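You operate a simulated robot arm through the tools that you are given. There is no shell and no other tool.

You run a simulated robot arm. Do the job below in one go: nothing can be reset, and whatever is moved stays where it is left.

TASK
Drain the blue tray and move the purple-banded stone to the wire rack.
Fine: watch it run empty, then put the plug back in; close the lid; leave the other tray full.

Only the result counts: the job must be done as asked and must still hold three seconds after the hand-in. Knocking over, shifting, dropping, spilling or breaking anything else fails it. Lids that push on must go on centred and level and be pressed home; caps that screw on are set level and turned clockwise until they are tight.

THE ROBOT
A 6-joint arm with a two-finger parallel gripper, fixed in place. Base frame: the origin is at the foot of the arm, x ahead of it, y to its left, z up; the work surface is at about z = 939. Units: mm, rad, N and s.
Its first joint turns from -2.897 to 2.897 rad. Payload 3.91 kg.
Tool frame: the origin (TCP) lies between the finger pads and is the grasp point; the fingertips stand 30 mm ahead of it; z points along the fingers, y is the line along which they close. Largest opening 110 mm; finger width 20, thickness 10; the body of the gripper, 48 by 112 mm, starts 55 mm behind the TCP.
Orientation is that of the tool frame in the base frame, as a unit quaternion [x, y, z, w]. With the fingers straight down and closing along the base's y, the tool's x points along the base's -x, its y along +y and its z along -z.

THE INTERFACE
- The arm moves only by the tool arm_command. Its argument "steps" is a list of rows, each a list of 7 numbers: the shift along the base's x, y, z in units of 20 mm (1.0 is 20 mm), then the turn, a rotation vector about the base's x, y, z in units of 8 degrees (1.0 is 8 degrees), then the finger opening in mm, from 0 to 110. In form: [[dx, dy, dz, ax, ay, az, jaw], ...]. A call has 1 to 20 rows; each row shifts and turns the commanded pose from where the row before left it. A call with a number of a shift or a turn outside -1 to 1 is refused whole. A row lasts 0.2 s, in which the tool goes at most 50 mm and 0.15 rad; a call with a longer step from one row to the next is refused whole, and so is a gripper value outside its range. Where a pose cannot be reached the arm comes as near as it can. A force on the tool above 90 N (or 10 N above the force at the start of the call, whichever is more), or a blocked arm, ends the call early, and 0.2 s more pass. The fingers move at their own pace (about 108 mm/s each) and stop on an object; they squeeze with about 25 N. The grip force told is the motor's: it shows also when the fingers shut on nothing. Time passes only in rows, and 0.2 s behind the last, so rows that do not move let the fingers close. The reply holds the time, the measured pose of the TCP, the force on the tool along the base axes, the opening and the grip force, in the units named above and with some noise, with the torque about the TCP (base axes, N m) and any sound that the robot's microphone picked up.
- Cameras (640 x 400 px; columns grow to the right, rows downward): "scene" is fixed at [400.5, 499.9, 1625.1]; the picture's right is [-0.63, -0.78, 0.00], its down [-0.74, 0.59, -0.33] and it looks along [0.26, -0.21, -0.94] (base axes); focal length 241 px, centre (320, 200). "wrist" rides on the gripper at [72, 17, -103] in the tool frame; the picture's right is [-0.23, 0.97, 0.00], its down [-0.76, -0.18, -0.62] and it looks along [-0.61, -0.14, 0.78] (tool axes); focal length 222 px, centre (320, 200).
- camera(camera): a new picture of that camera. No time passes.
- locate(camera, pixels): for up to 12 pixels [column, row] of the newest picture of that camera ("zoom" is the newest enlarged one), the place [x, y, z] in the base frame of the surface seen there, good to about 2 mm. No time passes.
- close_up(camera, box): a new picture of the part [left, top, right, bottom] of that camera's present view, enlarged. No time passes.
- sign_off(): hands the job in; it is judged then, once.

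Open the gripper and draw the arm clear of the work before you hand the job in, unless the task says otherwise.

The tools are called after "Call:" by a JSON object that holds its "op" and its "data". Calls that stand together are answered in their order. arm_command: Moves the arm, as the interface text tells. Its arguments: {"type":"object","properties":{"steps":{"type":"array","items":{"type":"array","items":{"type":"number"}}}},"required":["steps"]} The other tools are called the same way: camera (camera) takes a picture; locate (camera, pixels) gives the place of the surface under pixels of a picture; close_up (camera, box) takes an enlarged picture of a part of a camera's view; sign_off () hands the job in.

At the start:

```text
time_s: 0.0
ee_pos: [646.6, 270.7, 1256.6]
orientation: [0.001, 1.0, -0.002, 0.001]
ft_force: [0.4, -0.4, 0.1]
torque: [0.02, -0.01, -0.01]
gripper_width: 110.1
finger_force: 0.1
```

scene: 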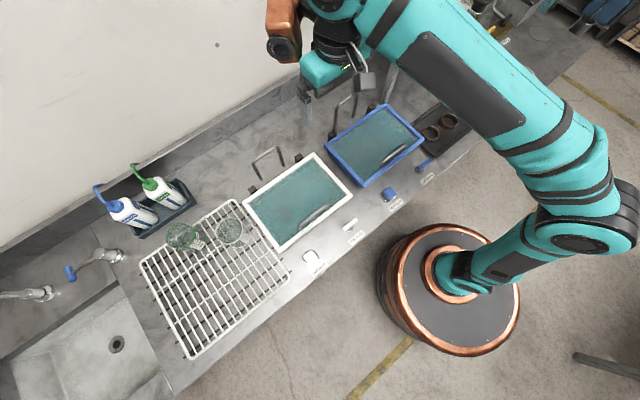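
wrist: 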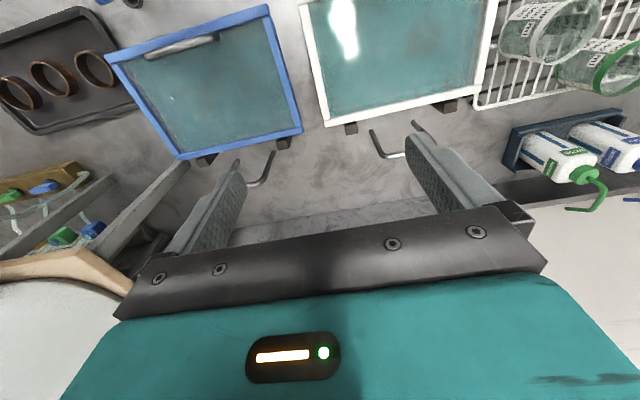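

I start by looking more closely at the blue tray (scene around 375,145), the lever/knob items in front of it and the tray on the right, before moving anything.

Call:
{"op": "close_up", "data": {"camera": "scene", "box": [300, 80, 480, 220]}}

Call:
{"op": "close_up", "data": {"camera": "scene", "box": [220, 130, 400, 280]}}

Call:
{"op": "close_up", "data": {"camera": "scene", "box": [80, 150, 300, 370]}}

Call:
{"op": "close_up", "data": {"camera": "wrist", "box": [0, 0, 320, 200]}}

```text
2.86 times, centred on (390, 150) of scene
```

zoom: 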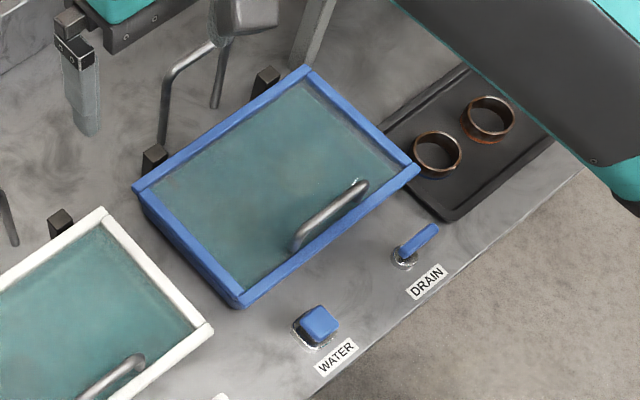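

```text
2.67 times, centred on (310, 205) of scene
```

zoom: 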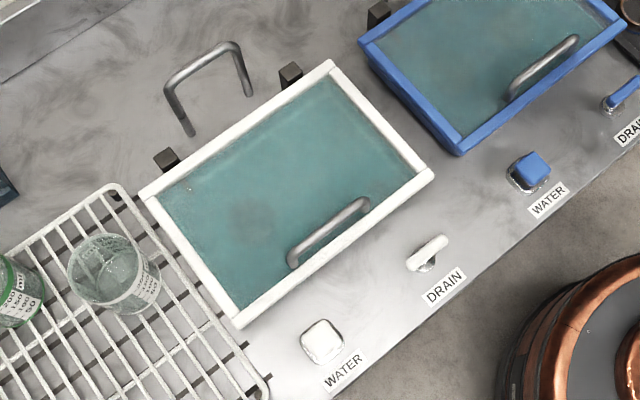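

```text
1.82 times, centred on (190, 260) of scene
```

zoom: 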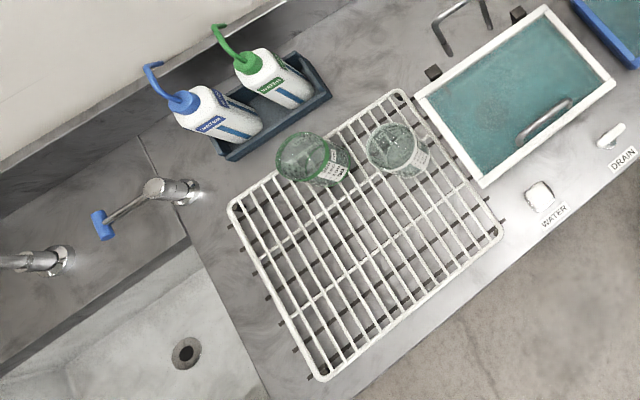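

```text
2.00 times, centred on (160, 100) of wrist
```

zoom: 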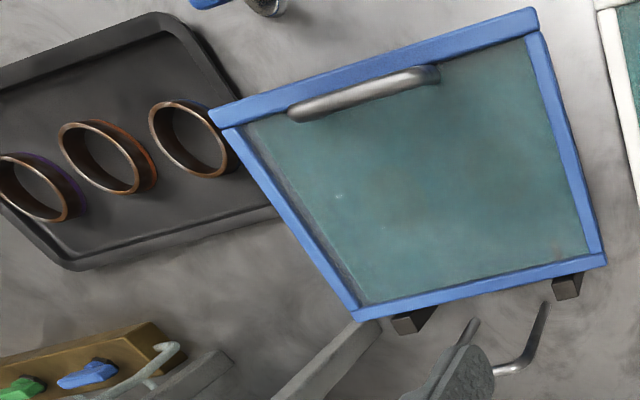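

The rings on the dark tray (wrist zoom 30,190 / 110,155 / 190,140) carry coloured bands, and the tray looks lidded with a handle. I look at more close-ups to find the stones, the plug and the objects at the lower left of the wrist view.

Call:
{"op": "close_up", "data": {"camera": "wrist", "box": [0, 40, 160, 140]}}

Call:
{"op": "close_up", "data": {"camera": "wrist", "box": [0, 150, 160, 300]}}

Call:
{"op": "close_up", "data": {"camera": "scene", "box": [400, 0, 640, 150]}}

Call:
{"op": "close_up", "data": {"camera": "wrist", "box": [100, 0, 310, 160]}}

```text
4.00 times, centred on (80, 90) of wrist
```

zoom: 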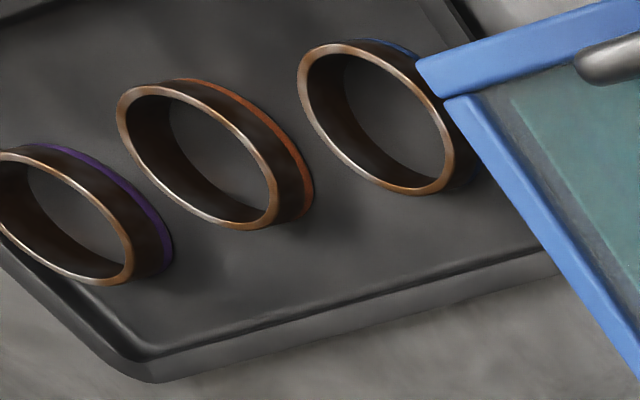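

```text
2.67 times, centred on (80, 225) of wrist
```

zoom: 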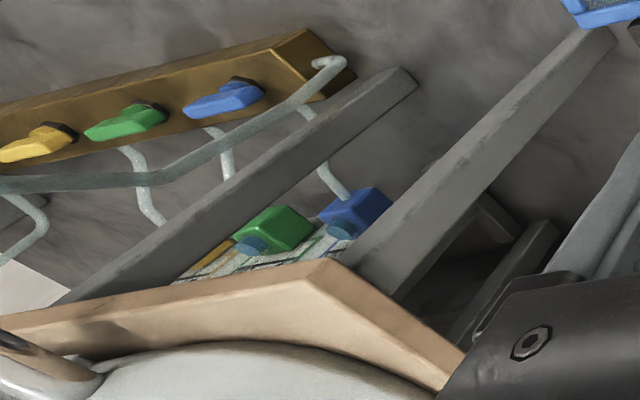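

```text
2.67 times, centred on (520, 75) of scene
```

zoom: 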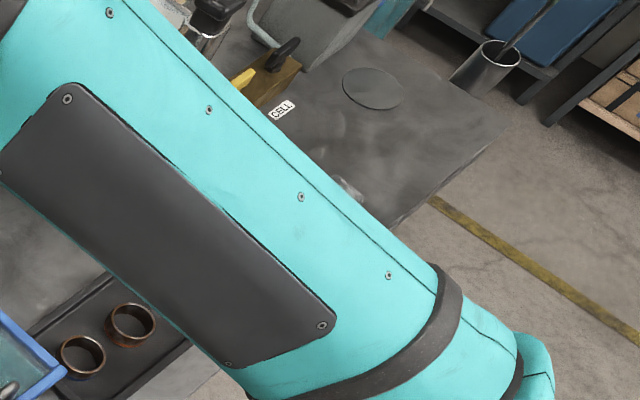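

```text
2.50 times, centred on (205, 80) of wrist
```

zoom: 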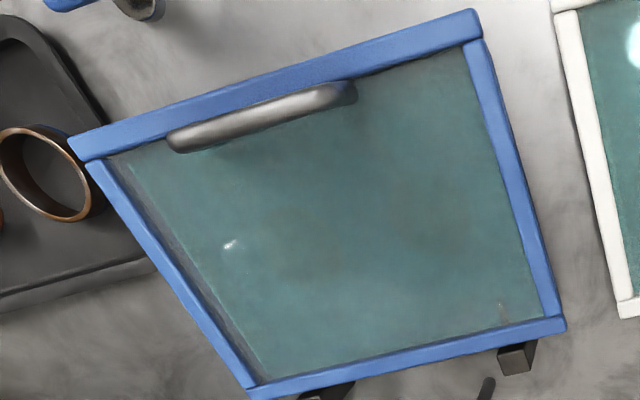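

I get coordinates of the key features: tray lid corners, handle, drain and water controls, hinges and the wire lid rest.

Call:
{"op": "camera", "data": {"camera": "scene"}}

Call:
{"op": "locate", "data": {"camera": "scene", "pixels": [[386, 104], [421, 141], [364, 185], [327, 139], [382, 160], [392, 150], [404, 143], [387, 191], [420, 170], [428, 159], [422, 165], [340, 100]]}}

Call:
{"op": "locate", "data": {"camera": "wrist", "pixels": [[15, 105], [15, 75], [55, 80], [95, 70], [40, 120], [130, 90], [155, 45], [180, 45], [213, 38], [270, 10], [300, 130], [185, 155]]}}

Call:
{"op": "locate", "data": {"camera": "scene", "pixels": [[314, 155], [352, 191], [282, 249], [244, 201], [302, 225], [330, 207], [311, 257], [350, 222], [288, 274], [225, 200], [141, 263], [190, 357]]}}

```text
taken
```

scene: 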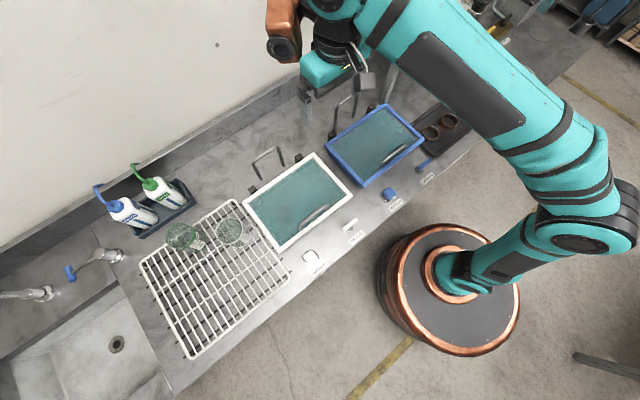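

```text
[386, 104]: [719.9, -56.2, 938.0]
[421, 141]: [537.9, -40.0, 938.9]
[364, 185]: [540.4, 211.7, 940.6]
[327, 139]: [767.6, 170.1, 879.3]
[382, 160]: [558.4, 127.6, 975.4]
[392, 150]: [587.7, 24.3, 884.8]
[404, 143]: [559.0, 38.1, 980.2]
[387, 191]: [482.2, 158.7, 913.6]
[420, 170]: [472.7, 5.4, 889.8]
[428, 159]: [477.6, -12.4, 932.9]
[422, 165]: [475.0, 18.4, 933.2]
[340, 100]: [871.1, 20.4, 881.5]
```

```text
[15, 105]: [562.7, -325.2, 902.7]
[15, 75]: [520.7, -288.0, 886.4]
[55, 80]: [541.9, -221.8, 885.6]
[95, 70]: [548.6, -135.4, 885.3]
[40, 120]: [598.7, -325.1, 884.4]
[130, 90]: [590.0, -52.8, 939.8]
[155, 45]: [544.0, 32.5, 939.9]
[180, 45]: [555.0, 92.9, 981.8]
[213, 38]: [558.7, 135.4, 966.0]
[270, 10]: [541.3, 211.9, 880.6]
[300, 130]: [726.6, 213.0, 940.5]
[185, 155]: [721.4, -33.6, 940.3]
```

```text
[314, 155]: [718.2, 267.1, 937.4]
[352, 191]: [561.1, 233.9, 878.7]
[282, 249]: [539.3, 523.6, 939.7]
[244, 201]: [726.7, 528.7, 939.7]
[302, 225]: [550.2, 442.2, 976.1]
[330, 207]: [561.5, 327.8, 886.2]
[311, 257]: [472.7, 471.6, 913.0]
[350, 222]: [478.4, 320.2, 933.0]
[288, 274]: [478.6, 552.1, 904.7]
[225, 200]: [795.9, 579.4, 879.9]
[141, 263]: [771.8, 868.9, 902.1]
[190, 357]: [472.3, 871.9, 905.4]
```

The bench is at about z 880 and the tray rims at about 940; I zoom strongly on the blue DRAIN and WATER controls (scene 422,165 and 389,194) and the tray interior.

Call:
{"op": "close_up", "data": {"camera": "scene", "box": [400, 145, 448, 190]}}

Call:
{"op": "close_up", "data": {"camera": "scene", "box": [370, 175, 418, 215]}}

Call:
{"op": "close_up", "data": {"camera": "scene", "box": [320, 95, 430, 190]}}

Call:
{"op": "close_up", "data": {"camera": "scene", "box": [335, 205, 375, 245]}}

```text
8.89 times, centred on (424, 168) of scene
```

zoom: 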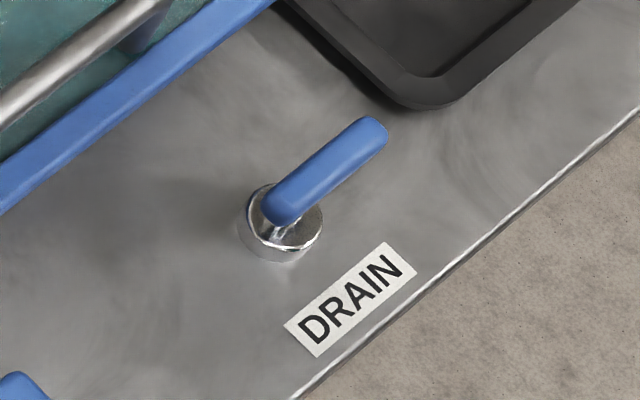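

```text
10.00 times, centred on (394, 195) of scene
```

zoom: 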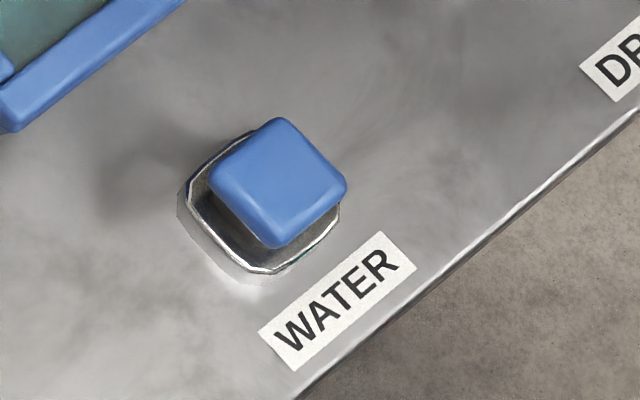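

```text
4.21 times, centred on (375, 142) of scene
```

zoom: 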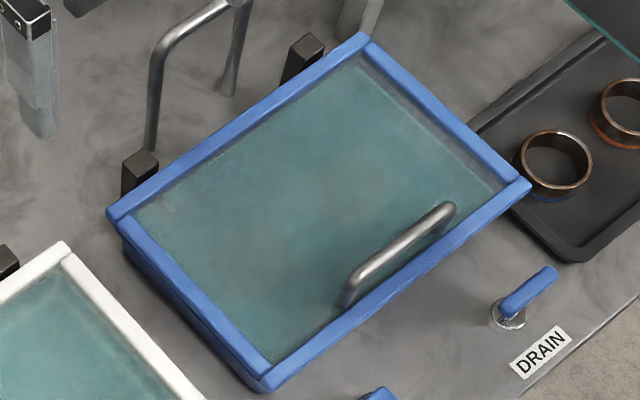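

```text
10.00 times, centred on (355, 225) of scene
```

zoom: 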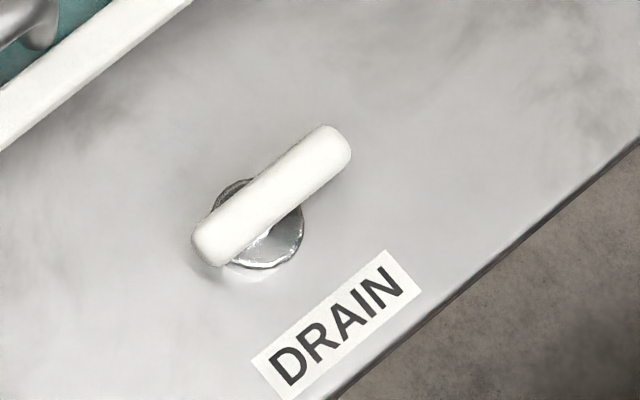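

Both drain handles appear parallel to the bench edge. I locate the blue drain handle's ends, stem and base in the zoom.

Call:
{"op": "close_up", "data": {"camera": "scene", "box": [400, 145, 448, 190]}}

Call:
{"op": "locate", "data": {"camera": "zoom", "pixels": [[375, 130], [350, 150], [320, 175], [290, 205], [275, 222], [265, 205], [305, 225], [280, 245], [255, 225], [270, 260], [235, 240], [330, 185]]}}

Call:
{"op": "close_up", "data": {"camera": "scene", "box": [335, 205, 375, 245]}}

Call:
{"op": "locate", "data": {"camera": "zoom", "pixels": [[335, 140], [300, 165], [260, 205], [210, 245], [270, 250], [290, 230], [245, 185], [320, 160]]}}

Call:
{"op": "close_up", "data": {"camera": "scene", "box": [370, 175, 418, 215]}}

Call:
{"op": "locate", "data": {"camera": "zoom", "pixels": [[280, 125], [340, 185], [275, 235], [215, 175], [280, 180], [260, 265], [200, 195], [330, 215]]}}

```text
8.89 times, centred on (424, 168) of scene
```

zoom: 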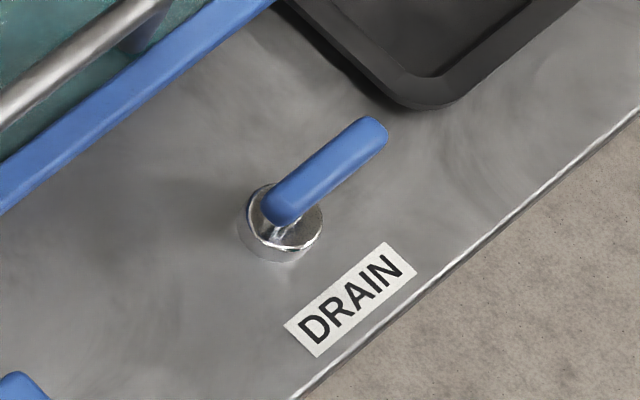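

```text
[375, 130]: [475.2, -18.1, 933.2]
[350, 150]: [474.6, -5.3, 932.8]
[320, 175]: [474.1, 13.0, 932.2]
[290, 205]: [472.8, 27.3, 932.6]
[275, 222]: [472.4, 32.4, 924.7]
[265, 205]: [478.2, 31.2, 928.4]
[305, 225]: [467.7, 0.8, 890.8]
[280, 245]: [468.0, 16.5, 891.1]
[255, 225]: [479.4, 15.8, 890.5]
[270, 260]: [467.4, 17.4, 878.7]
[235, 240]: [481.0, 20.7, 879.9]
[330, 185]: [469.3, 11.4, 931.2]
```

```text
10.00 times, centred on (355, 225) of scene
```

zoom: 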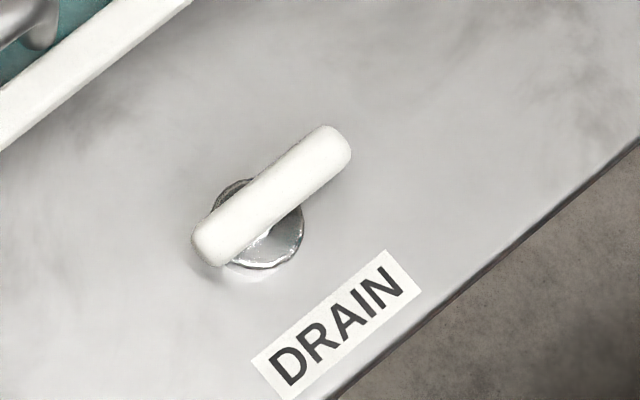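

```text
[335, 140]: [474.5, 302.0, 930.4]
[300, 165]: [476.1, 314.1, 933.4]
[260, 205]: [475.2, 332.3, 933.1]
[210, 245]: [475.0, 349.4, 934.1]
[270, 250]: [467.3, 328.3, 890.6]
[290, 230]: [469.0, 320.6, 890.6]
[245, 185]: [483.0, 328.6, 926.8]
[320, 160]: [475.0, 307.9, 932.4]
```

```text
10.00 times, centred on (394, 195) of scene
```

zoom: 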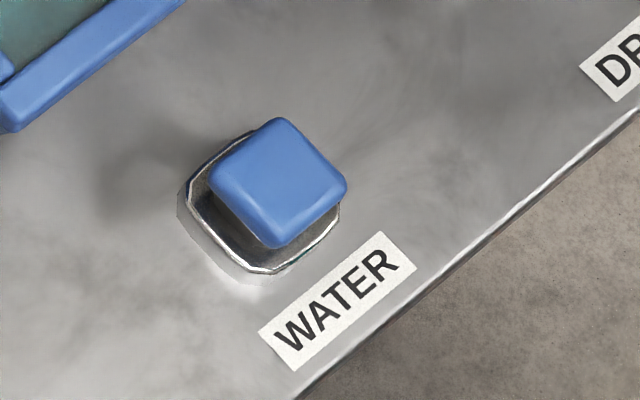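

```text
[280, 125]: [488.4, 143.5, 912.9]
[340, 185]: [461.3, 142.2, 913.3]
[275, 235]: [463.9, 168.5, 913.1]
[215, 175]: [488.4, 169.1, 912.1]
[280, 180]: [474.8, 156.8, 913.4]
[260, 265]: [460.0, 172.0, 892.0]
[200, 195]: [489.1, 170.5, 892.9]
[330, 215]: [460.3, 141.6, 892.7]
```

The blue DRAIN handle is a T-bar (y −20…34, x≈474, top z≈933) on a stem. Now I probe the depth through the water over the blue tray interior to look for stones.

Call:
{"op": "close_up", "data": {"camera": "scene", "box": [320, 95, 430, 190]}}

Call:
{"op": "locate", "data": {"camera": "zoom", "pixels": [[200, 210], [250, 180], [300, 140], [350, 100], [260, 250], [310, 210], [360, 170], [400, 140], [280, 320], [330, 260], [380, 220], [430, 180]]}}

Call:
{"op": "locate", "data": {"camera": "zoom", "pixels": [[160, 205], [220, 250], [240, 300], [280, 280], [290, 230], [340, 190], [330, 140], [380, 110], [420, 150], [470, 190], [230, 170], [400, 200]]}}

Call:
{"op": "close_up", "data": {"camera": "wrist", "box": [300, 0, 500, 130]}}

```text
4.21 times, centred on (375, 142) of scene
```

zoom: 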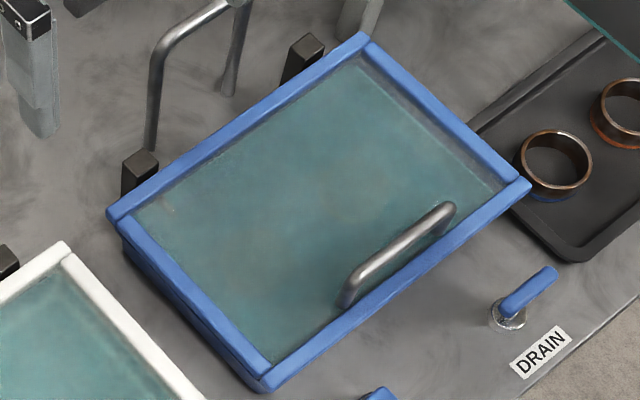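

```text
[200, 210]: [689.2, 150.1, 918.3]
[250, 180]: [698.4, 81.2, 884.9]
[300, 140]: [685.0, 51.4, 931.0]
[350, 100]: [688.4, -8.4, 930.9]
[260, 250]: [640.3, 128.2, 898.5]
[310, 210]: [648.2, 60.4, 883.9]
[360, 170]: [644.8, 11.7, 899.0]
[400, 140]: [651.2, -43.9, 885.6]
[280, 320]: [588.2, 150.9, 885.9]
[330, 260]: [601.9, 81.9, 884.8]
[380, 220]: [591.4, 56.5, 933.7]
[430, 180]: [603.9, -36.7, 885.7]
```

```text
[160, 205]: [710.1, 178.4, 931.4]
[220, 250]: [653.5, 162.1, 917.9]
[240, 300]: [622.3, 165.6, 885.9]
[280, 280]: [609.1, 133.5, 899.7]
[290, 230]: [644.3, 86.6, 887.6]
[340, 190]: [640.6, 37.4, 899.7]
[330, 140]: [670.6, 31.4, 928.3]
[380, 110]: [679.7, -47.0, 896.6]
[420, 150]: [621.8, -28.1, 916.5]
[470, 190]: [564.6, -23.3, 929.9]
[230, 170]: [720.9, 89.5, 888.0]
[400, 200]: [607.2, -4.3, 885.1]
```

```text
3.08 times, centred on (400, 65) of wrist
```

zoom: 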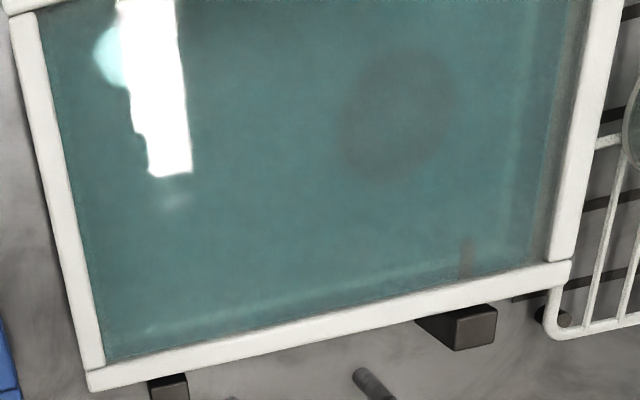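

Depth readings through the water show flat objects about 14 mm thick (z≈899) near (610–640,130) and (640,10–40): the stones lie in the murky water. I move the arm to look at the blue DRAIN handle with the wrist camera from close by.

Call:
{"op": "arm_command", "data": {"steps": [[-0.974, -0.853, -0.766, 0, 0, 0, 110], [-0.974, -0.853, -0.766, 0, 0, 0, 110], [-0.974, -0.853, -0.766, 0, 0, 0, 110], [-0.974, -0.853, -0.766, 0, 0, 0, 110], [-0.974, -0.853, -0.766, 0, 0, 0, 110], [-0.974, -0.853, -0.766, 0, 0, 0, 110], [-0.974, -0.853, -0.766, 0, 0, 0, 110], [-0.974, -0.853, -0.766, 0, 0, 0, 110], [-0.974, -0.853, -0.766, 0, 0, 0, 110], [-0.974, -0.853, -0.766, 0, 0, 0, 110], [-0.974, -0.853, -0.766, 0, 0, 0, 110], [-0.974, -0.853, -0.766, 0, 0, 0, 110], [-0.974, -0.853, -0.766, 0, 0, 0, 110], [-0.974, -0.853, -0.766, 0, 0, 0, 110]]}}

Call:
{"op": "camera", "data": {"camera": "wrist"}}

Call:
{"op": "camera", "data": {"camera": "scene"}}

```text
time_s: 3.0
ee_pos: [372.8, 31.6, 1040.8]
orientation: [0.001, 1.0, -0.002, 0.001]
ft_force: [0.3, 0.4, 0.0]
torque: [0.01, 0.03, 0.0]
gripper_width: 110.1
finger_force: 0.1
```

```text
taken
```

wrist: 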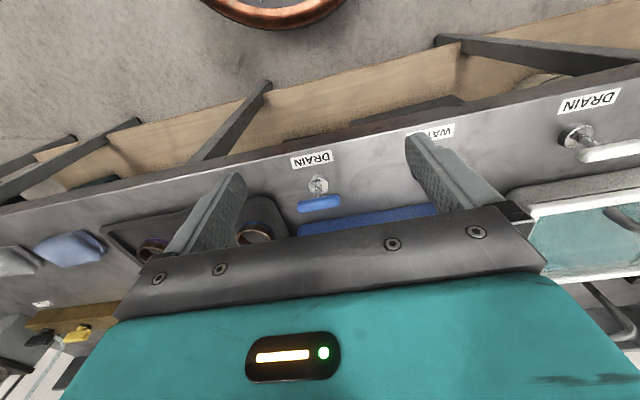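

```text
taken
```

scene: 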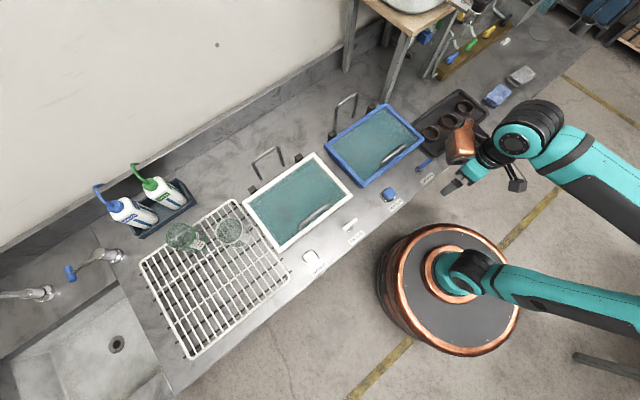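

The wrist view now shows the drain handle at (318,200). I zoom on it and on the newly visible objects at scene right (498,95).

Call:
{"op": "close_up", "data": {"camera": "wrist", "box": [270, 140, 370, 215]}}

Call:
{"op": "close_up", "data": {"camera": "wrist", "box": [530, 100, 640, 180]}}

Call:
{"op": "close_up", "data": {"camera": "scene", "box": [340, 0, 560, 150]}}

Call:
{"op": "close_up", "data": {"camera": "scene", "box": [320, 80, 440, 190]}}

```text
5.33 times, centred on (320, 178) of wrist
```

zoom: 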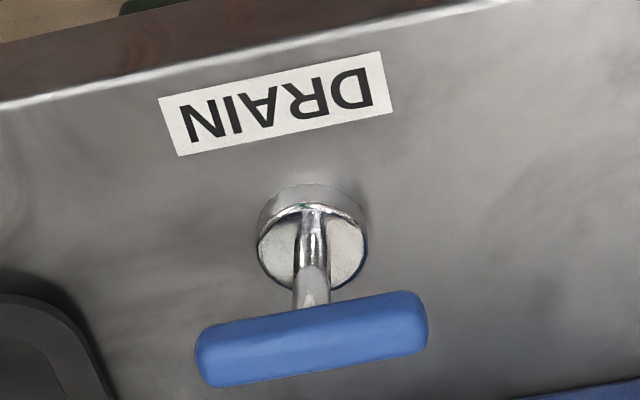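

```text
5.00 times, centred on (585, 140) of wrist
```

zoom: 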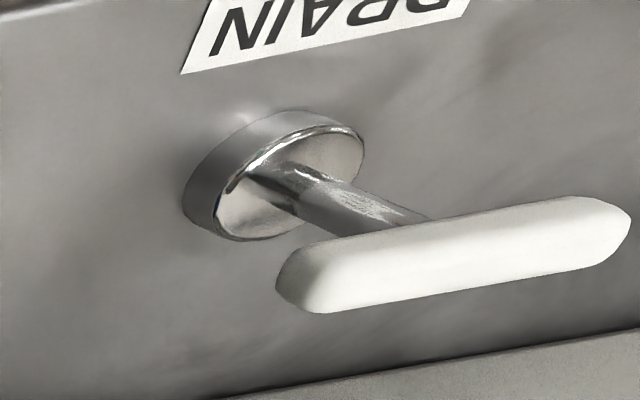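

```text
2.67 times, centred on (450, 75) of scene
```

zoom: 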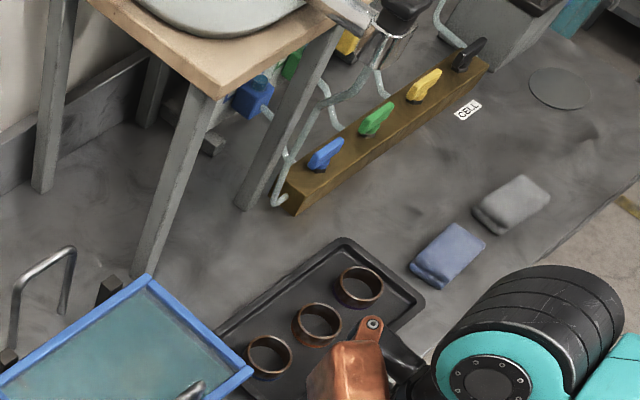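

```text
3.64 times, centred on (380, 135) of scene
```

zoom: 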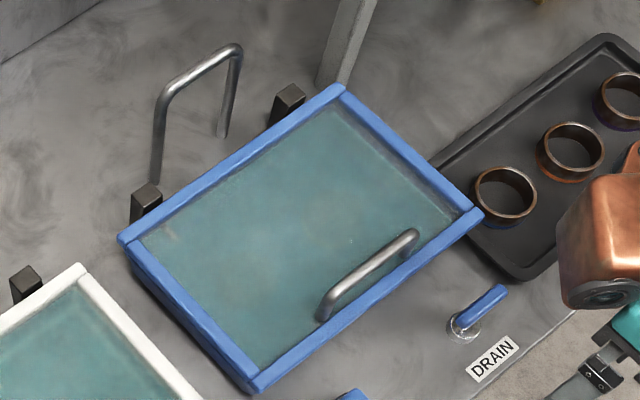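

The drain is a T-bar plug on a polished stem in a collar. I turn the gripper 90° about z so the fingers close along x across the bar, and move above it (474, 6), jaws at 50 mm.

Call:
{"op": "arm_command", "data": {"steps": [[0.422, -0.107, -0.1, 0, 0, 0.9375, 80], [0.422, -0.107, -0.1, 0, 0, 0.9375, 60], [0.422, -0.107, -0.1, 0, 0, 0.9375, 50], [0.422, -0.107, -0.1, 0, 0, 0.9375, 50], [0.422, -0.107, -0.1, 0, 0, 0.9375, 50], [0.422, -0.107, -0.1, 0, 0, 0.9375, 50], [0.422, -0.107, -0.1, 0, 0, 0.9375, 50], [0.422, -0.107, -0.1, 0, 0, 0.9375, 50], [0.422, -0.107, -0.1, 0, 0, 0.9375, 50], [0.422, -0.107, -0.1, 0, 0, 0.9375, 50], [0.422, -0.107, -0.1, 0, 0, 0.9375, 50], [0.422, -0.107, -0.1, 0, 0, 0.9375, 50]]}}

Call:
{"op": "camera", "data": {"camera": "wrist"}}

Call:
{"op": "camera", "data": {"camera": "scene"}}

```text
time_s: 5.6
ee_pos: [473.7, 6.0, 1016.4]
orientation: [-0.707, 0.707, 0.0, 0.002]
ft_force: [-0.6, 0.0, 0.2]
torque: [0.01, -0.03, 0.01]
gripper_width: 50.4
finger_force: 0.0
```

```text
taken
```

wrist: 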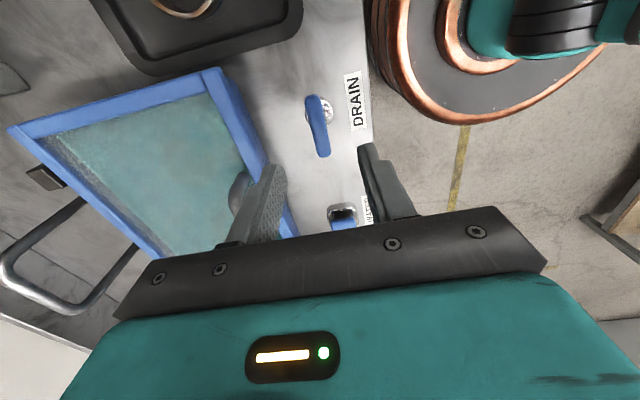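

```text
taken
```

scene: 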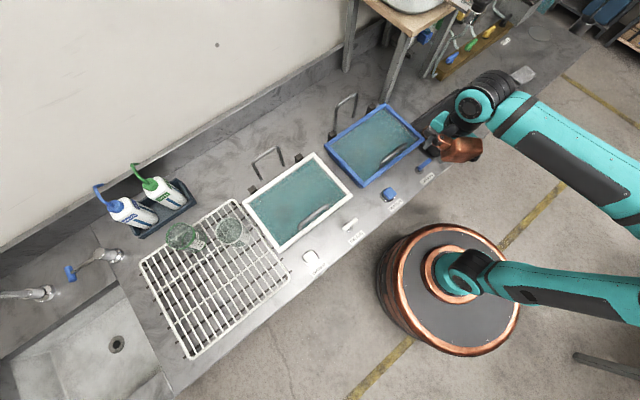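

The handle shows at wrist (318,125). I zoom on it to fix its exact position before gripping.

Call:
{"op": "close_up", "data": {"camera": "wrist", "box": [280, 80, 380, 170]}}

Call:
{"op": "locate", "data": {"camera": "wrist", "pixels": [[316, 98], [316, 110], [319, 125], [321, 140], [323, 154], [312, 125], [326, 130], [327, 112], [308, 112]]}}

```text
4.44 times, centred on (330, 125) of wrist
```

zoom: 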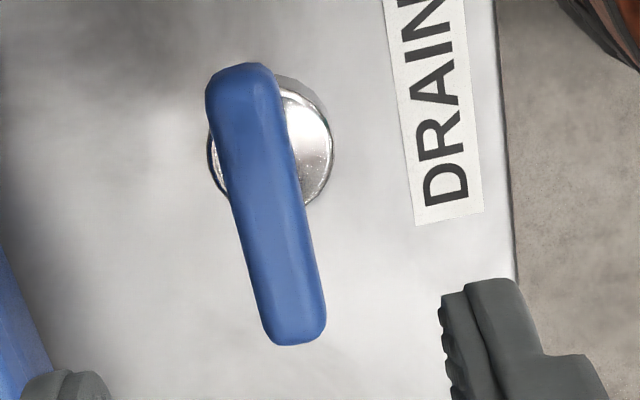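

```text
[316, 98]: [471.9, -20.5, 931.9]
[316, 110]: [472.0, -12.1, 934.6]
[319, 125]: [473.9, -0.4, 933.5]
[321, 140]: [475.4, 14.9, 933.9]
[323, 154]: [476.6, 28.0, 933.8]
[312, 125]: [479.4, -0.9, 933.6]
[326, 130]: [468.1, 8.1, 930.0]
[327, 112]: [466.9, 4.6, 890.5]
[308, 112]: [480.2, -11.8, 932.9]
```

Bar centre is (474, 6), top z 934. I lower so the TCP is at about z 928, with fingertips just above the collar (z 891), jaws still open at 50 mm.

Call:
{"op": "arm_command", "data": {"steps": [[0, 0, -0.88, 0, 0, 0, 50], [0, 0, -0.88, 0, 0, 0, 50], [0, 0, -0.88, 0, 0, 0, 50], [0, 0, -0.88, 0, 0, 0, 50], [0, 0, -0.88, 0, 0, 0, 50]]}}

Call:
{"op": "camera", "data": {"camera": "wrist"}}

```text
time_s: 6.8
ee_pos: [473.9, 5.3, 929.2]
orientation: [-0.707, 0.708, 0.001, 0.002]
ft_force: [0.2, 0.1, -0.2]
torque: [0.0, 0.01, 0.01]
gripper_width: 50.0
finger_force: 0.0
```

```text
taken
```

wrist: 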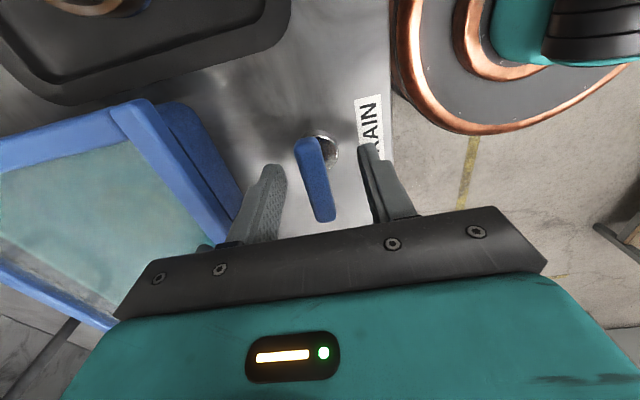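

The bar stands between the fingers at (315,180). I close the jaws on it and let time pass for the fingers to settle.

Call:
{"op": "arm_command", "data": {"steps": [[0, 0, 0, 0, 0, 0, 20], [0, 0, 0, 0, 0, 0, 8], [0, 0, 0, 0, 0, 0, 0], [0, 0, 0, 0, 0, 0, 0]]}}

Call:
{"op": "close_up", "data": {"camera": "wrist", "box": [220, 110, 420, 240]}}

```text
time_s: 7.8
ee_pos: [474.8, 5.9, 928.8]
orientation: [-0.707, 0.708, 0.001, 0.002]
ft_force: [24.1, 1.3, 2.0]
torque: [0.02, -0.15, 0.09]
gripper_width: 13.6
finger_force: 45.4
```

```text
3.08 times, centred on (320, 175) of wrist
```

zoom: 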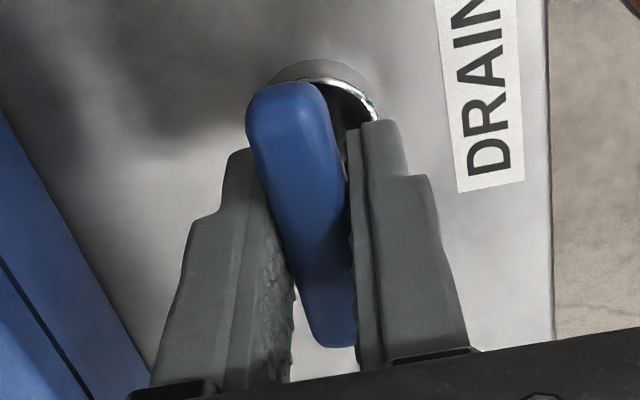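

The bar is held (13.6 mm). There is a 24 N side force in +x, so I ease the arm 1 mm that way and then pull up in small steps to see whether it lifts.

Call:
{"op": "arm_command", "data": {"steps": [[0.05, 0, 0, 0, 0, 0, 0], [0, 0, 0.1, 0, 0, 0, 0], [0, 0, 0.1, 0, 0, 0, 0], [0, 0, 0.1, 0, 0, 0, 0]]}}

Call:
{"op": "close_up", "data": {"camera": "wrist", "box": [220, 110, 420, 240]}}

```text
time_s: 8.8
ee_pos: [474.8, 6.1, 935.4]
orientation: [-0.707, 0.707, 0.001, 0.001]
ft_force: [10.3, 2.0, -1.0]
torque: [-0.11, -0.02, 0.03]
gripper_width: 13.5
finger_force: 45.4
```

```text
3.08 times, centred on (320, 175) of wrist
```

zoom: 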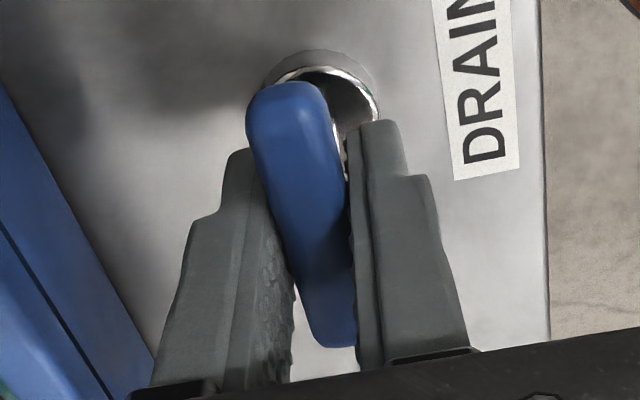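

The bar rises with the fingers with hardly any force, so it is a lift-out plug. I continue up in small steps and watch force, sound and the tray level.

Call:
{"op": "arm_command", "data": {"steps": [[0.02, 0, 0.2, 0, 0, 0, 0], [0, 0, 0.2, 0, 0, 0, 0], [0, 0, 0.2, 0, 0, 0, 0], [0, 0, 0, 0, 0, 0, 0]]}}

Call:
{"op": "camera", "data": {"camera": "scene"}}

Call:
{"op": "close_up", "data": {"camera": "wrist", "box": [220, 110, 420, 240]}}

Call:
{"op": "close_up", "data": {"camera": "scene", "box": [320, 80, 460, 200]}}

```text
time_s: 9.8
ee_pos: [474.7, 6.0, 946.5]
orientation: [-0.707, 0.707, 0.001, 0.001]
ft_force: [4.9, 6.3, 0.0]
torque: [0.19, -0.03, 0.02]
gripper_width: 13.4
finger_force: 45.5
```

```text
taken
```

scene: 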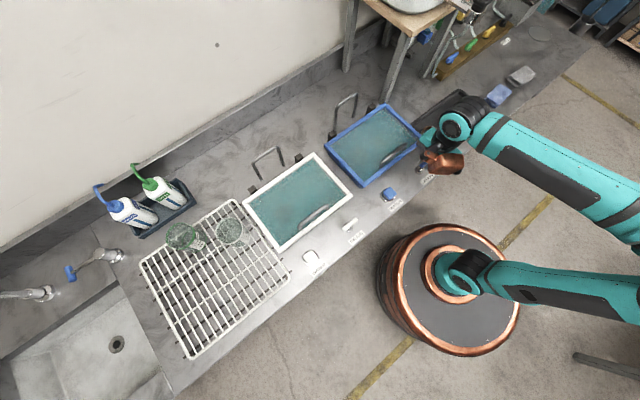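

```text
3.08 times, centred on (320, 175) of wrist
```

zoom: 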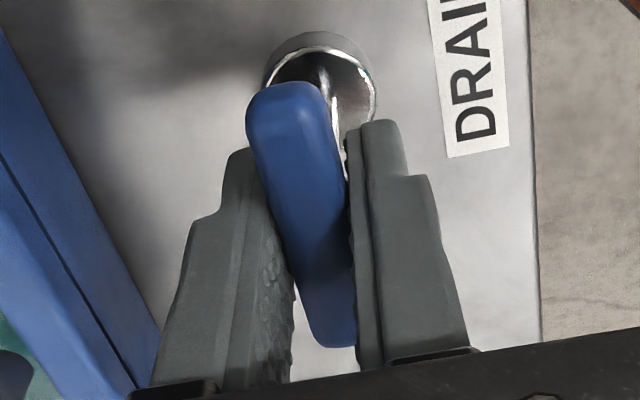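

```text
3.33 times, centred on (390, 140) of scene
```

zoom: 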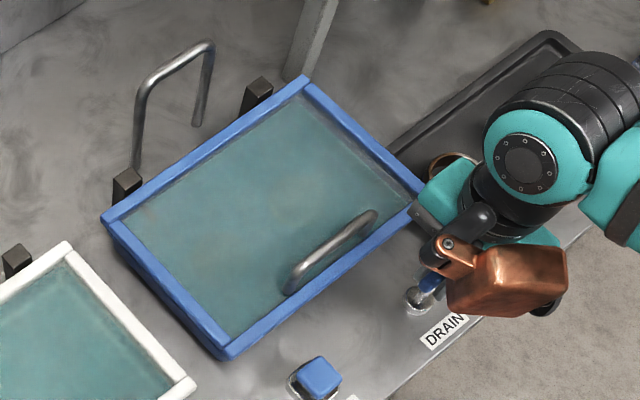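

The stem has come up about 18 mm and slides freely; the water level at scene zoom (250,220) looks unchanged so far. I pull a little further and wait to see if the level drops.

Call:
{"op": "arm_command", "data": {"steps": [[0.02, 0, 0.2, 0, 0, 0, 0], [0, 0, 0.2, 0, 0, 0, 0], [0, 0, 0.2, 0, 0, 0, 0], [0, 0, 0, 0, 0, 0, 0], [0, 0, 0, 0, 0, 0, 0], [0, 0, 0, 0, 0, 0, 0], [0, 0, 0, 0, 0, 0, 0]]}}

Call:
{"op": "close_up", "data": {"camera": "wrist", "box": [220, 110, 420, 240]}}

Call:
{"op": "close_up", "data": {"camera": "scene", "box": [320, 80, 460, 200]}}

```text
time_s: 11.4
ee_pos: [474.5, 5.9, 958.0]
orientation: [-0.707, 0.707, 0.001, 0.001]
ft_force: [-19.6, 3.0, -38.0]
torque: [0.01, 0.04, 0.04]
gripper_width: 13.6
finger_force: 44.9
```

```text
3.08 times, centred on (320, 175) of wrist
```

zoom: 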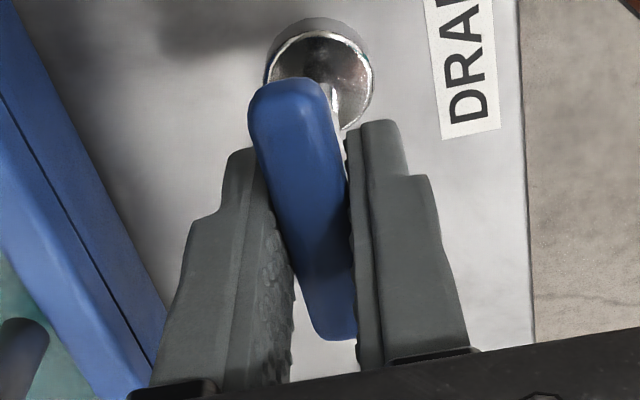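

```text
3.33 times, centred on (390, 140) of scene
```

zoom: 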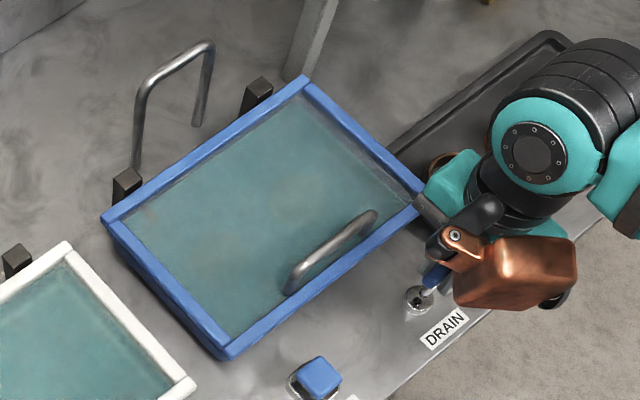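

The stem reached its stop (−38 N at z 958). I ease off about 1 mm and back in x, and wait 4 s while holding the plug open to see the water level fall.

Call:
{"op": "arm_command", "data": {"steps": [[-0.05, 0, -0.08, 0, 0, 0, 0], [0, 0, 0, 0, 0, 0, 0], [0, 0, 0, 0, 0, 0, 0], [0, 0, 0, 0, 0, 0, 0], [0, 0, 0, 0, 0, 0, 0], [0, 0, 0, 0, 0, 0, 0], [0, 0, 0, 0, 0, 0, 0], [0, 0, 0, 0, 0, 0, 0], [0, 0, 0, 0, 0, 0, 0], [0, 0, 0, 0, 0, 0, 0], [0, 0, 0, 0, 0, 0, 0], [0, 0, 0, 0, 0, 0, 0], [0, 0, 0, 0, 0, 0, 0], [0, 0, 0, 0, 0, 0, 0], [0, 0, 0, 0, 0, 0, 0], [0, 0, 0, 0, 0, 0, 0], [0, 0, 0, 0, 0, 0, 0], [0, 0, 0, 0, 0, 0, 0], [0, 0, 0, 0, 0, 0, 0], [0, 0, 0, 0, 0, 0, 0]]}}

Call:
{"op": "close_up", "data": {"camera": "scene", "box": [320, 80, 460, 200]}}

Call:
{"op": "camera", "data": {"camera": "wrist"}}

```text
time_s: 15.6
ee_pos: [475.4, 6.5, 958.0]
orientation: [-0.706, 0.708, 0.001, 0.001]
ft_force: [10.8, -1.7, -1.4]
torque: [-0.01, -0.06, 0.06]
gripper_width: 13.2
finger_force: 44.8
```

```text
3.33 times, centred on (390, 140) of scene
```

zoom: 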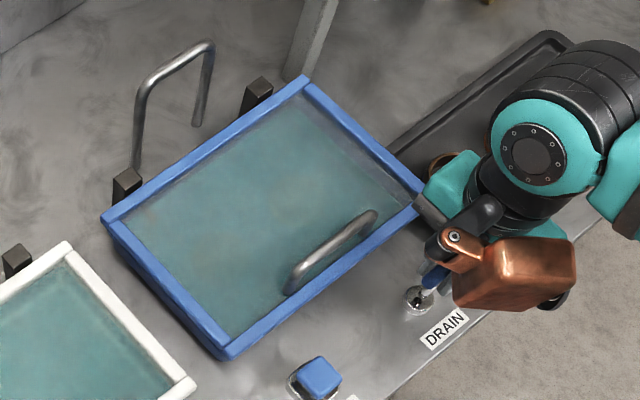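

```text
taken
```

wrist: 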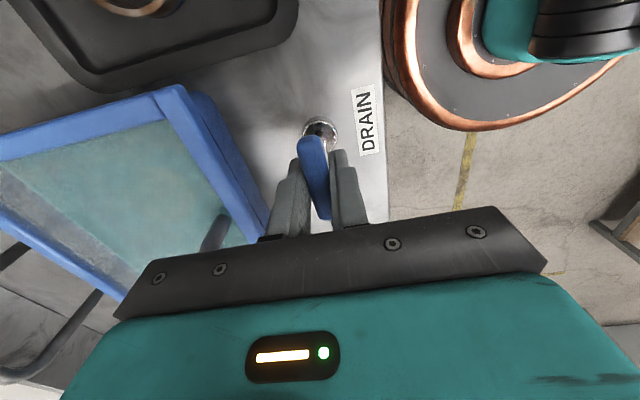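

The grey inner wall strip at zoom (350,150) is a little wider, so the level is falling slowly. I keep holding the plug up and wait on.

Call:
{"op": "arm_command", "data": {"steps": [[0.02, 0, 0, 0, 0, 0, 0], [0, 0, 0, 0, 0, 0, 0], [0, 0, 0, 0, 0, 0, 0], [0, 0, 0, 0, 0, 0, 0], [0, 0, 0, 0, 0, 0, 0], [0, 0, 0, 0, 0, 0, 0], [0, 0, 0, 0, 0, 0, 0], [0, 0, 0, 0, 0, 0, 0], [0, 0, 0, 0, 0, 0, 0], [0, 0, 0, 0, 0, 0, 0], [0, 0, 0, 0, 0, 0, 0], [0, 0, 0, 0, 0, 0, 0], [0, 0, 0, 0, 0, 0, 0], [0, 0, 0, 0, 0, 0, 0], [0, 0, 0, 0, 0, 0, 0], [0, 0, 0, 0, 0, 0, 0], [0, 0, 0, 0, 0, 0, 0], [0, 0, 0, 0, 0, 0, 0], [0, 0, 0, 0, 0, 0, 0], [0, 0, 0, 0, 0, 0, 0]]}}

Call:
{"op": "close_up", "data": {"camera": "scene", "box": [320, 80, 460, 200]}}

```text
time_s: 19.8
ee_pos: [474.3, 4.4, 958.0]
orientation: [-0.706, 0.708, 0.0, 0.001]
ft_force: [0.2, -4.0, -2.6]
torque: [-0.02, -0.07, 0.15]
gripper_width: 13.8
finger_force: 45.1
```

```text
3.33 times, centred on (390, 140) of scene
```

zoom: 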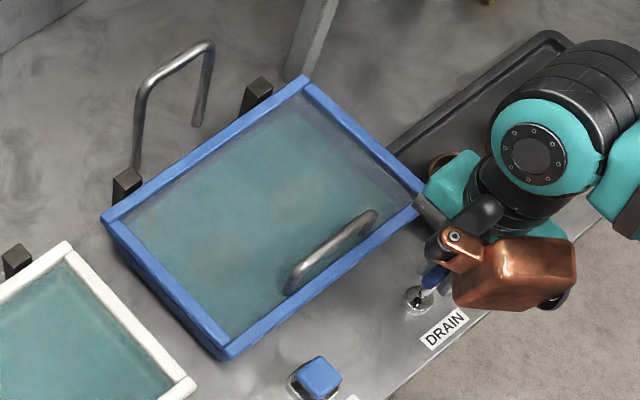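

The wall strip at the rear right edge keeps growing, so the tray is draining. I keep waiting with the plug held up.

Call:
{"op": "arm_command", "data": {"steps": [[0, 0, 0, 0, 0, 0, 0], [0, 0, 0, 0, 0, 0, 0], [0, 0, 0, 0, 0, 0, 0], [0, 0, 0, 0, 0, 0, 0], [0, 0, 0, 0, 0, 0, 0], [0, 0, 0, 0, 0, 0, 0], [0, 0, 0, 0, 0, 0, 0], [0, 0, 0, 0, 0, 0, 0], [0, 0, 0, 0, 0, 0, 0], [0, 0, 0, 0, 0, 0, 0], [0, 0, 0, 0, 0, 0, 0], [0, 0, 0, 0, 0, 0, 0], [0, 0, 0, 0, 0, 0, 0], [0, 0, 0, 0, 0, 0, 0], [0, 0, 0, 0, 0, 0, 0], [0, 0, 0, 0, 0, 0, 0], [0, 0, 0, 0, 0, 0, 0], [0, 0, 0, 0, 0, 0, 0], [0, 0, 0, 0, 0, 0, 0], [0, 0, 0, 0, 0, 0, 0]]}}

Call:
{"op": "close_up", "data": {"camera": "scene", "box": [320, 80, 460, 200]}}

```text
time_s: 24.0
ee_pos: [475.0, 5.9, 956.3]
orientation: [-0.706, 0.708, 0.001, 0.0]
ft_force: [0.9, -3.0, -2.6]
torque: [-0.02, 0.03, 0.03]
gripper_width: 13.6
finger_force: 45.0
```

```text
3.33 times, centred on (390, 140) of scene
```

zoom: 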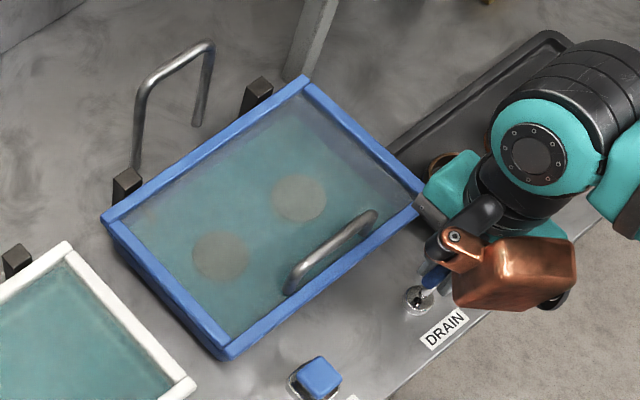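

Two stones now show through the water at zoom (298,198) and (220,255). It keeps draining, so I wait on.

Call:
{"op": "arm_command", "data": {"steps": [[0, 0, 0, 0, 0, 0, 0], [0, 0, 0, 0, 0, 0, 0], [0, 0, 0, 0, 0, 0, 0], [0, 0, 0, 0, 0, 0, 0], [0, 0, 0, 0, 0, 0, 0], [0, 0, 0, 0, 0, 0, 0], [0, 0, 0, 0, 0, 0, 0], [0, 0, 0, 0, 0, 0, 0], [0, 0, 0, 0, 0, 0, 0], [0, 0, 0, 0, 0, 0, 0], [0, 0, 0, 0, 0, 0, 0], [0, 0, 0, 0, 0, 0, 0], [0, 0, 0, 0, 0, 0, 0], [0, 0, 0, 0, 0, 0, 0], [0, 0, 0, 0, 0, 0, 0], [0, 0, 0, 0, 0, 0, 0], [0, 0, 0, 0, 0, 0, 0], [0, 0, 0, 0, 0, 0, 0], [0, 0, 0, 0, 0, 0, 0], [0, 0, 0, 0, 0, 0, 0]]}}

Call:
{"op": "close_up", "data": {"camera": "scene", "box": [320, 80, 460, 200]}}

```text
time_s: 28.2
ee_pos: [475.7, 6.0, 957.9]
orientation: [-0.706, 0.708, 0.001, 0.001]
ft_force: [-0.1, -2.1, -2.0]
torque: [-0.02, -0.06, 0.14]
gripper_width: 13.6
finger_force: 45.4
```

```text
3.33 times, centred on (390, 140) of scene
```

zoom: 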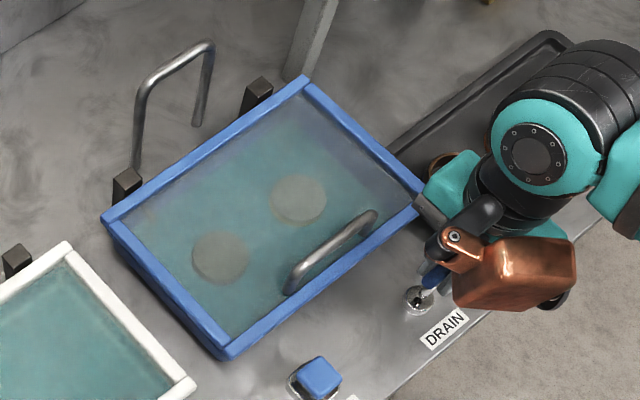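

The stones' sides are emerging as the level drops. I continue waiting with the plug held up.

Call:
{"op": "arm_command", "data": {"steps": [[0, 0, 0, 0, 0, 0, 0], [0, 0, 0, 0, 0, 0, 0], [0, 0, 0, 0, 0, 0, 0], [0, 0, 0, 0, 0, 0, 0], [0, 0, 0, 0, 0, 0, 0], [0, 0, 0, 0, 0, 0, 0], [0, 0, 0, 0, 0, 0, 0], [0, 0, 0, 0, 0, 0, 0], [0, 0, 0, 0, 0, 0, 0], [0, 0, 0, 0, 0, 0, 0], [0, 0, 0, 0, 0, 0, 0], [0, 0, 0, 0, 0, 0, 0], [0, 0, 0, 0, 0, 0, 0], [0, 0, 0, 0, 0, 0, 0], [0, 0, 0, 0, 0, 0, 0], [0, 0, 0, 0, 0, 0, 0], [0, 0, 0, 0, 0, 0, 0], [0, 0, 0, 0, 0, 0, 0], [0, 0, 0, 0, 0, 0, 0], [0, 0, 0, 0, 0, 0, 0]]}}

Call:
{"op": "close_up", "data": {"camera": "scene", "box": [320, 80, 460, 200]}}

```text
time_s: 32.4
ee_pos: [476.2, 5.5, 957.4]
orientation: [-0.706, 0.708, 0.002, 0.001]
ft_force: [1.5, -2.2, -1.8]
torque: [-0.04, -0.03, 0.04]
gripper_width: 13.6
finger_force: 44.7
```

```text
3.33 times, centred on (390, 140) of scene
```

zoom: 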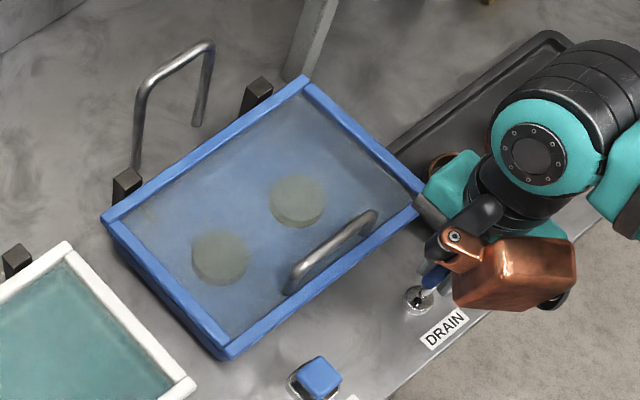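

The blue tray floor is now visible, so it looks empty or nearly so. I wait a bit more and zoom in to make sure nothing is left and to see the stones' bands.

Call:
{"op": "arm_command", "data": {"steps": [[0, 0, 0, 0, 0, 0, 0], [0, 0, 0, 0, 0, 0, 0], [0, 0, 0, 0, 0, 0, 0], [0, 0, 0, 0, 0, 0, 0], [0, 0, 0, 0, 0, 0, 0], [0, 0, 0, 0, 0, 0, 0], [0, 0, 0, 0, 0, 0, 0], [0, 0, 0, 0, 0, 0, 0], [0, 0, 0, 0, 0, 0, 0], [0, 0, 0, 0, 0, 0, 0], [0, 0, 0, 0, 0, 0, 0], [0, 0, 0, 0, 0, 0, 0], [0, 0, 0, 0, 0, 0, 0], [0, 0, 0, 0, 0, 0, 0], [0, 0, 0, 0, 0, 0, 0], [0, 0, 0, 0, 0, 0, 0], [0, 0, 0, 0, 0, 0, 0], [0, 0, 0, 0, 0, 0, 0], [0, 0, 0, 0, 0, 0, 0], [0, 0, 0, 0, 0, 0, 0]]}}

Call:
{"op": "close_up", "data": {"camera": "scene", "box": [320, 80, 460, 200]}}

Call:
{"op": "close_up", "data": {"camera": "scene", "box": [345, 120, 415, 175]}}

Call:
{"op": "camera", "data": {"camera": "wrist"}}

```text
time_s: 36.6
ee_pos: [475.0, 5.7, 956.8]
orientation: [-0.707, 0.708, 0.0, 0.001]
ft_force: [1.1, -1.4, -1.9]
torque: [0.01, 0.01, 0.04]
gripper_width: 13.7
finger_force: 44.8
```

```text
3.33 times, centred on (390, 140) of scene
```

zoom: 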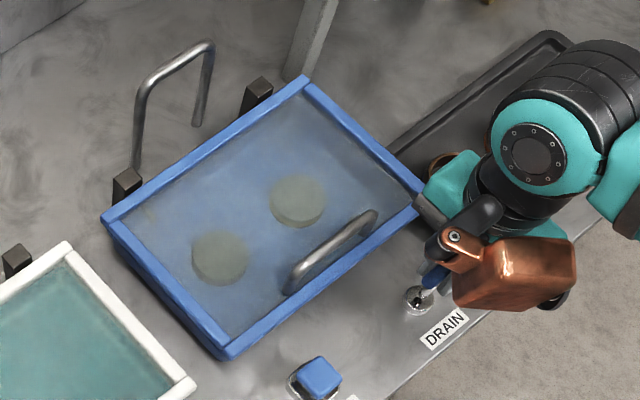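

```text
7.27 times, centred on (380, 148) of scene
```

zoom: 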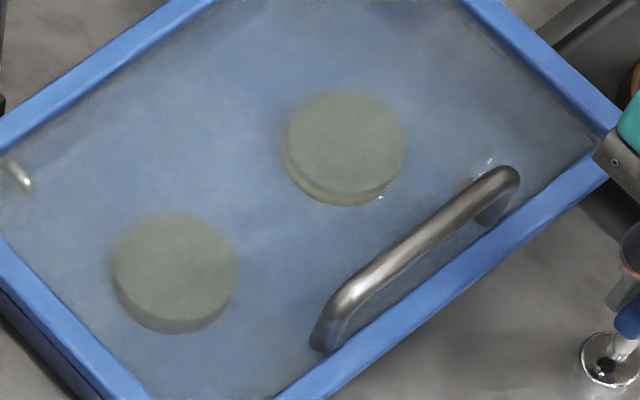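

```text
taken
```

wrist: 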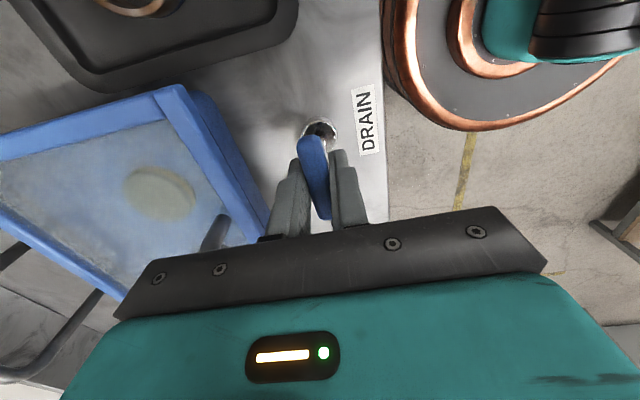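

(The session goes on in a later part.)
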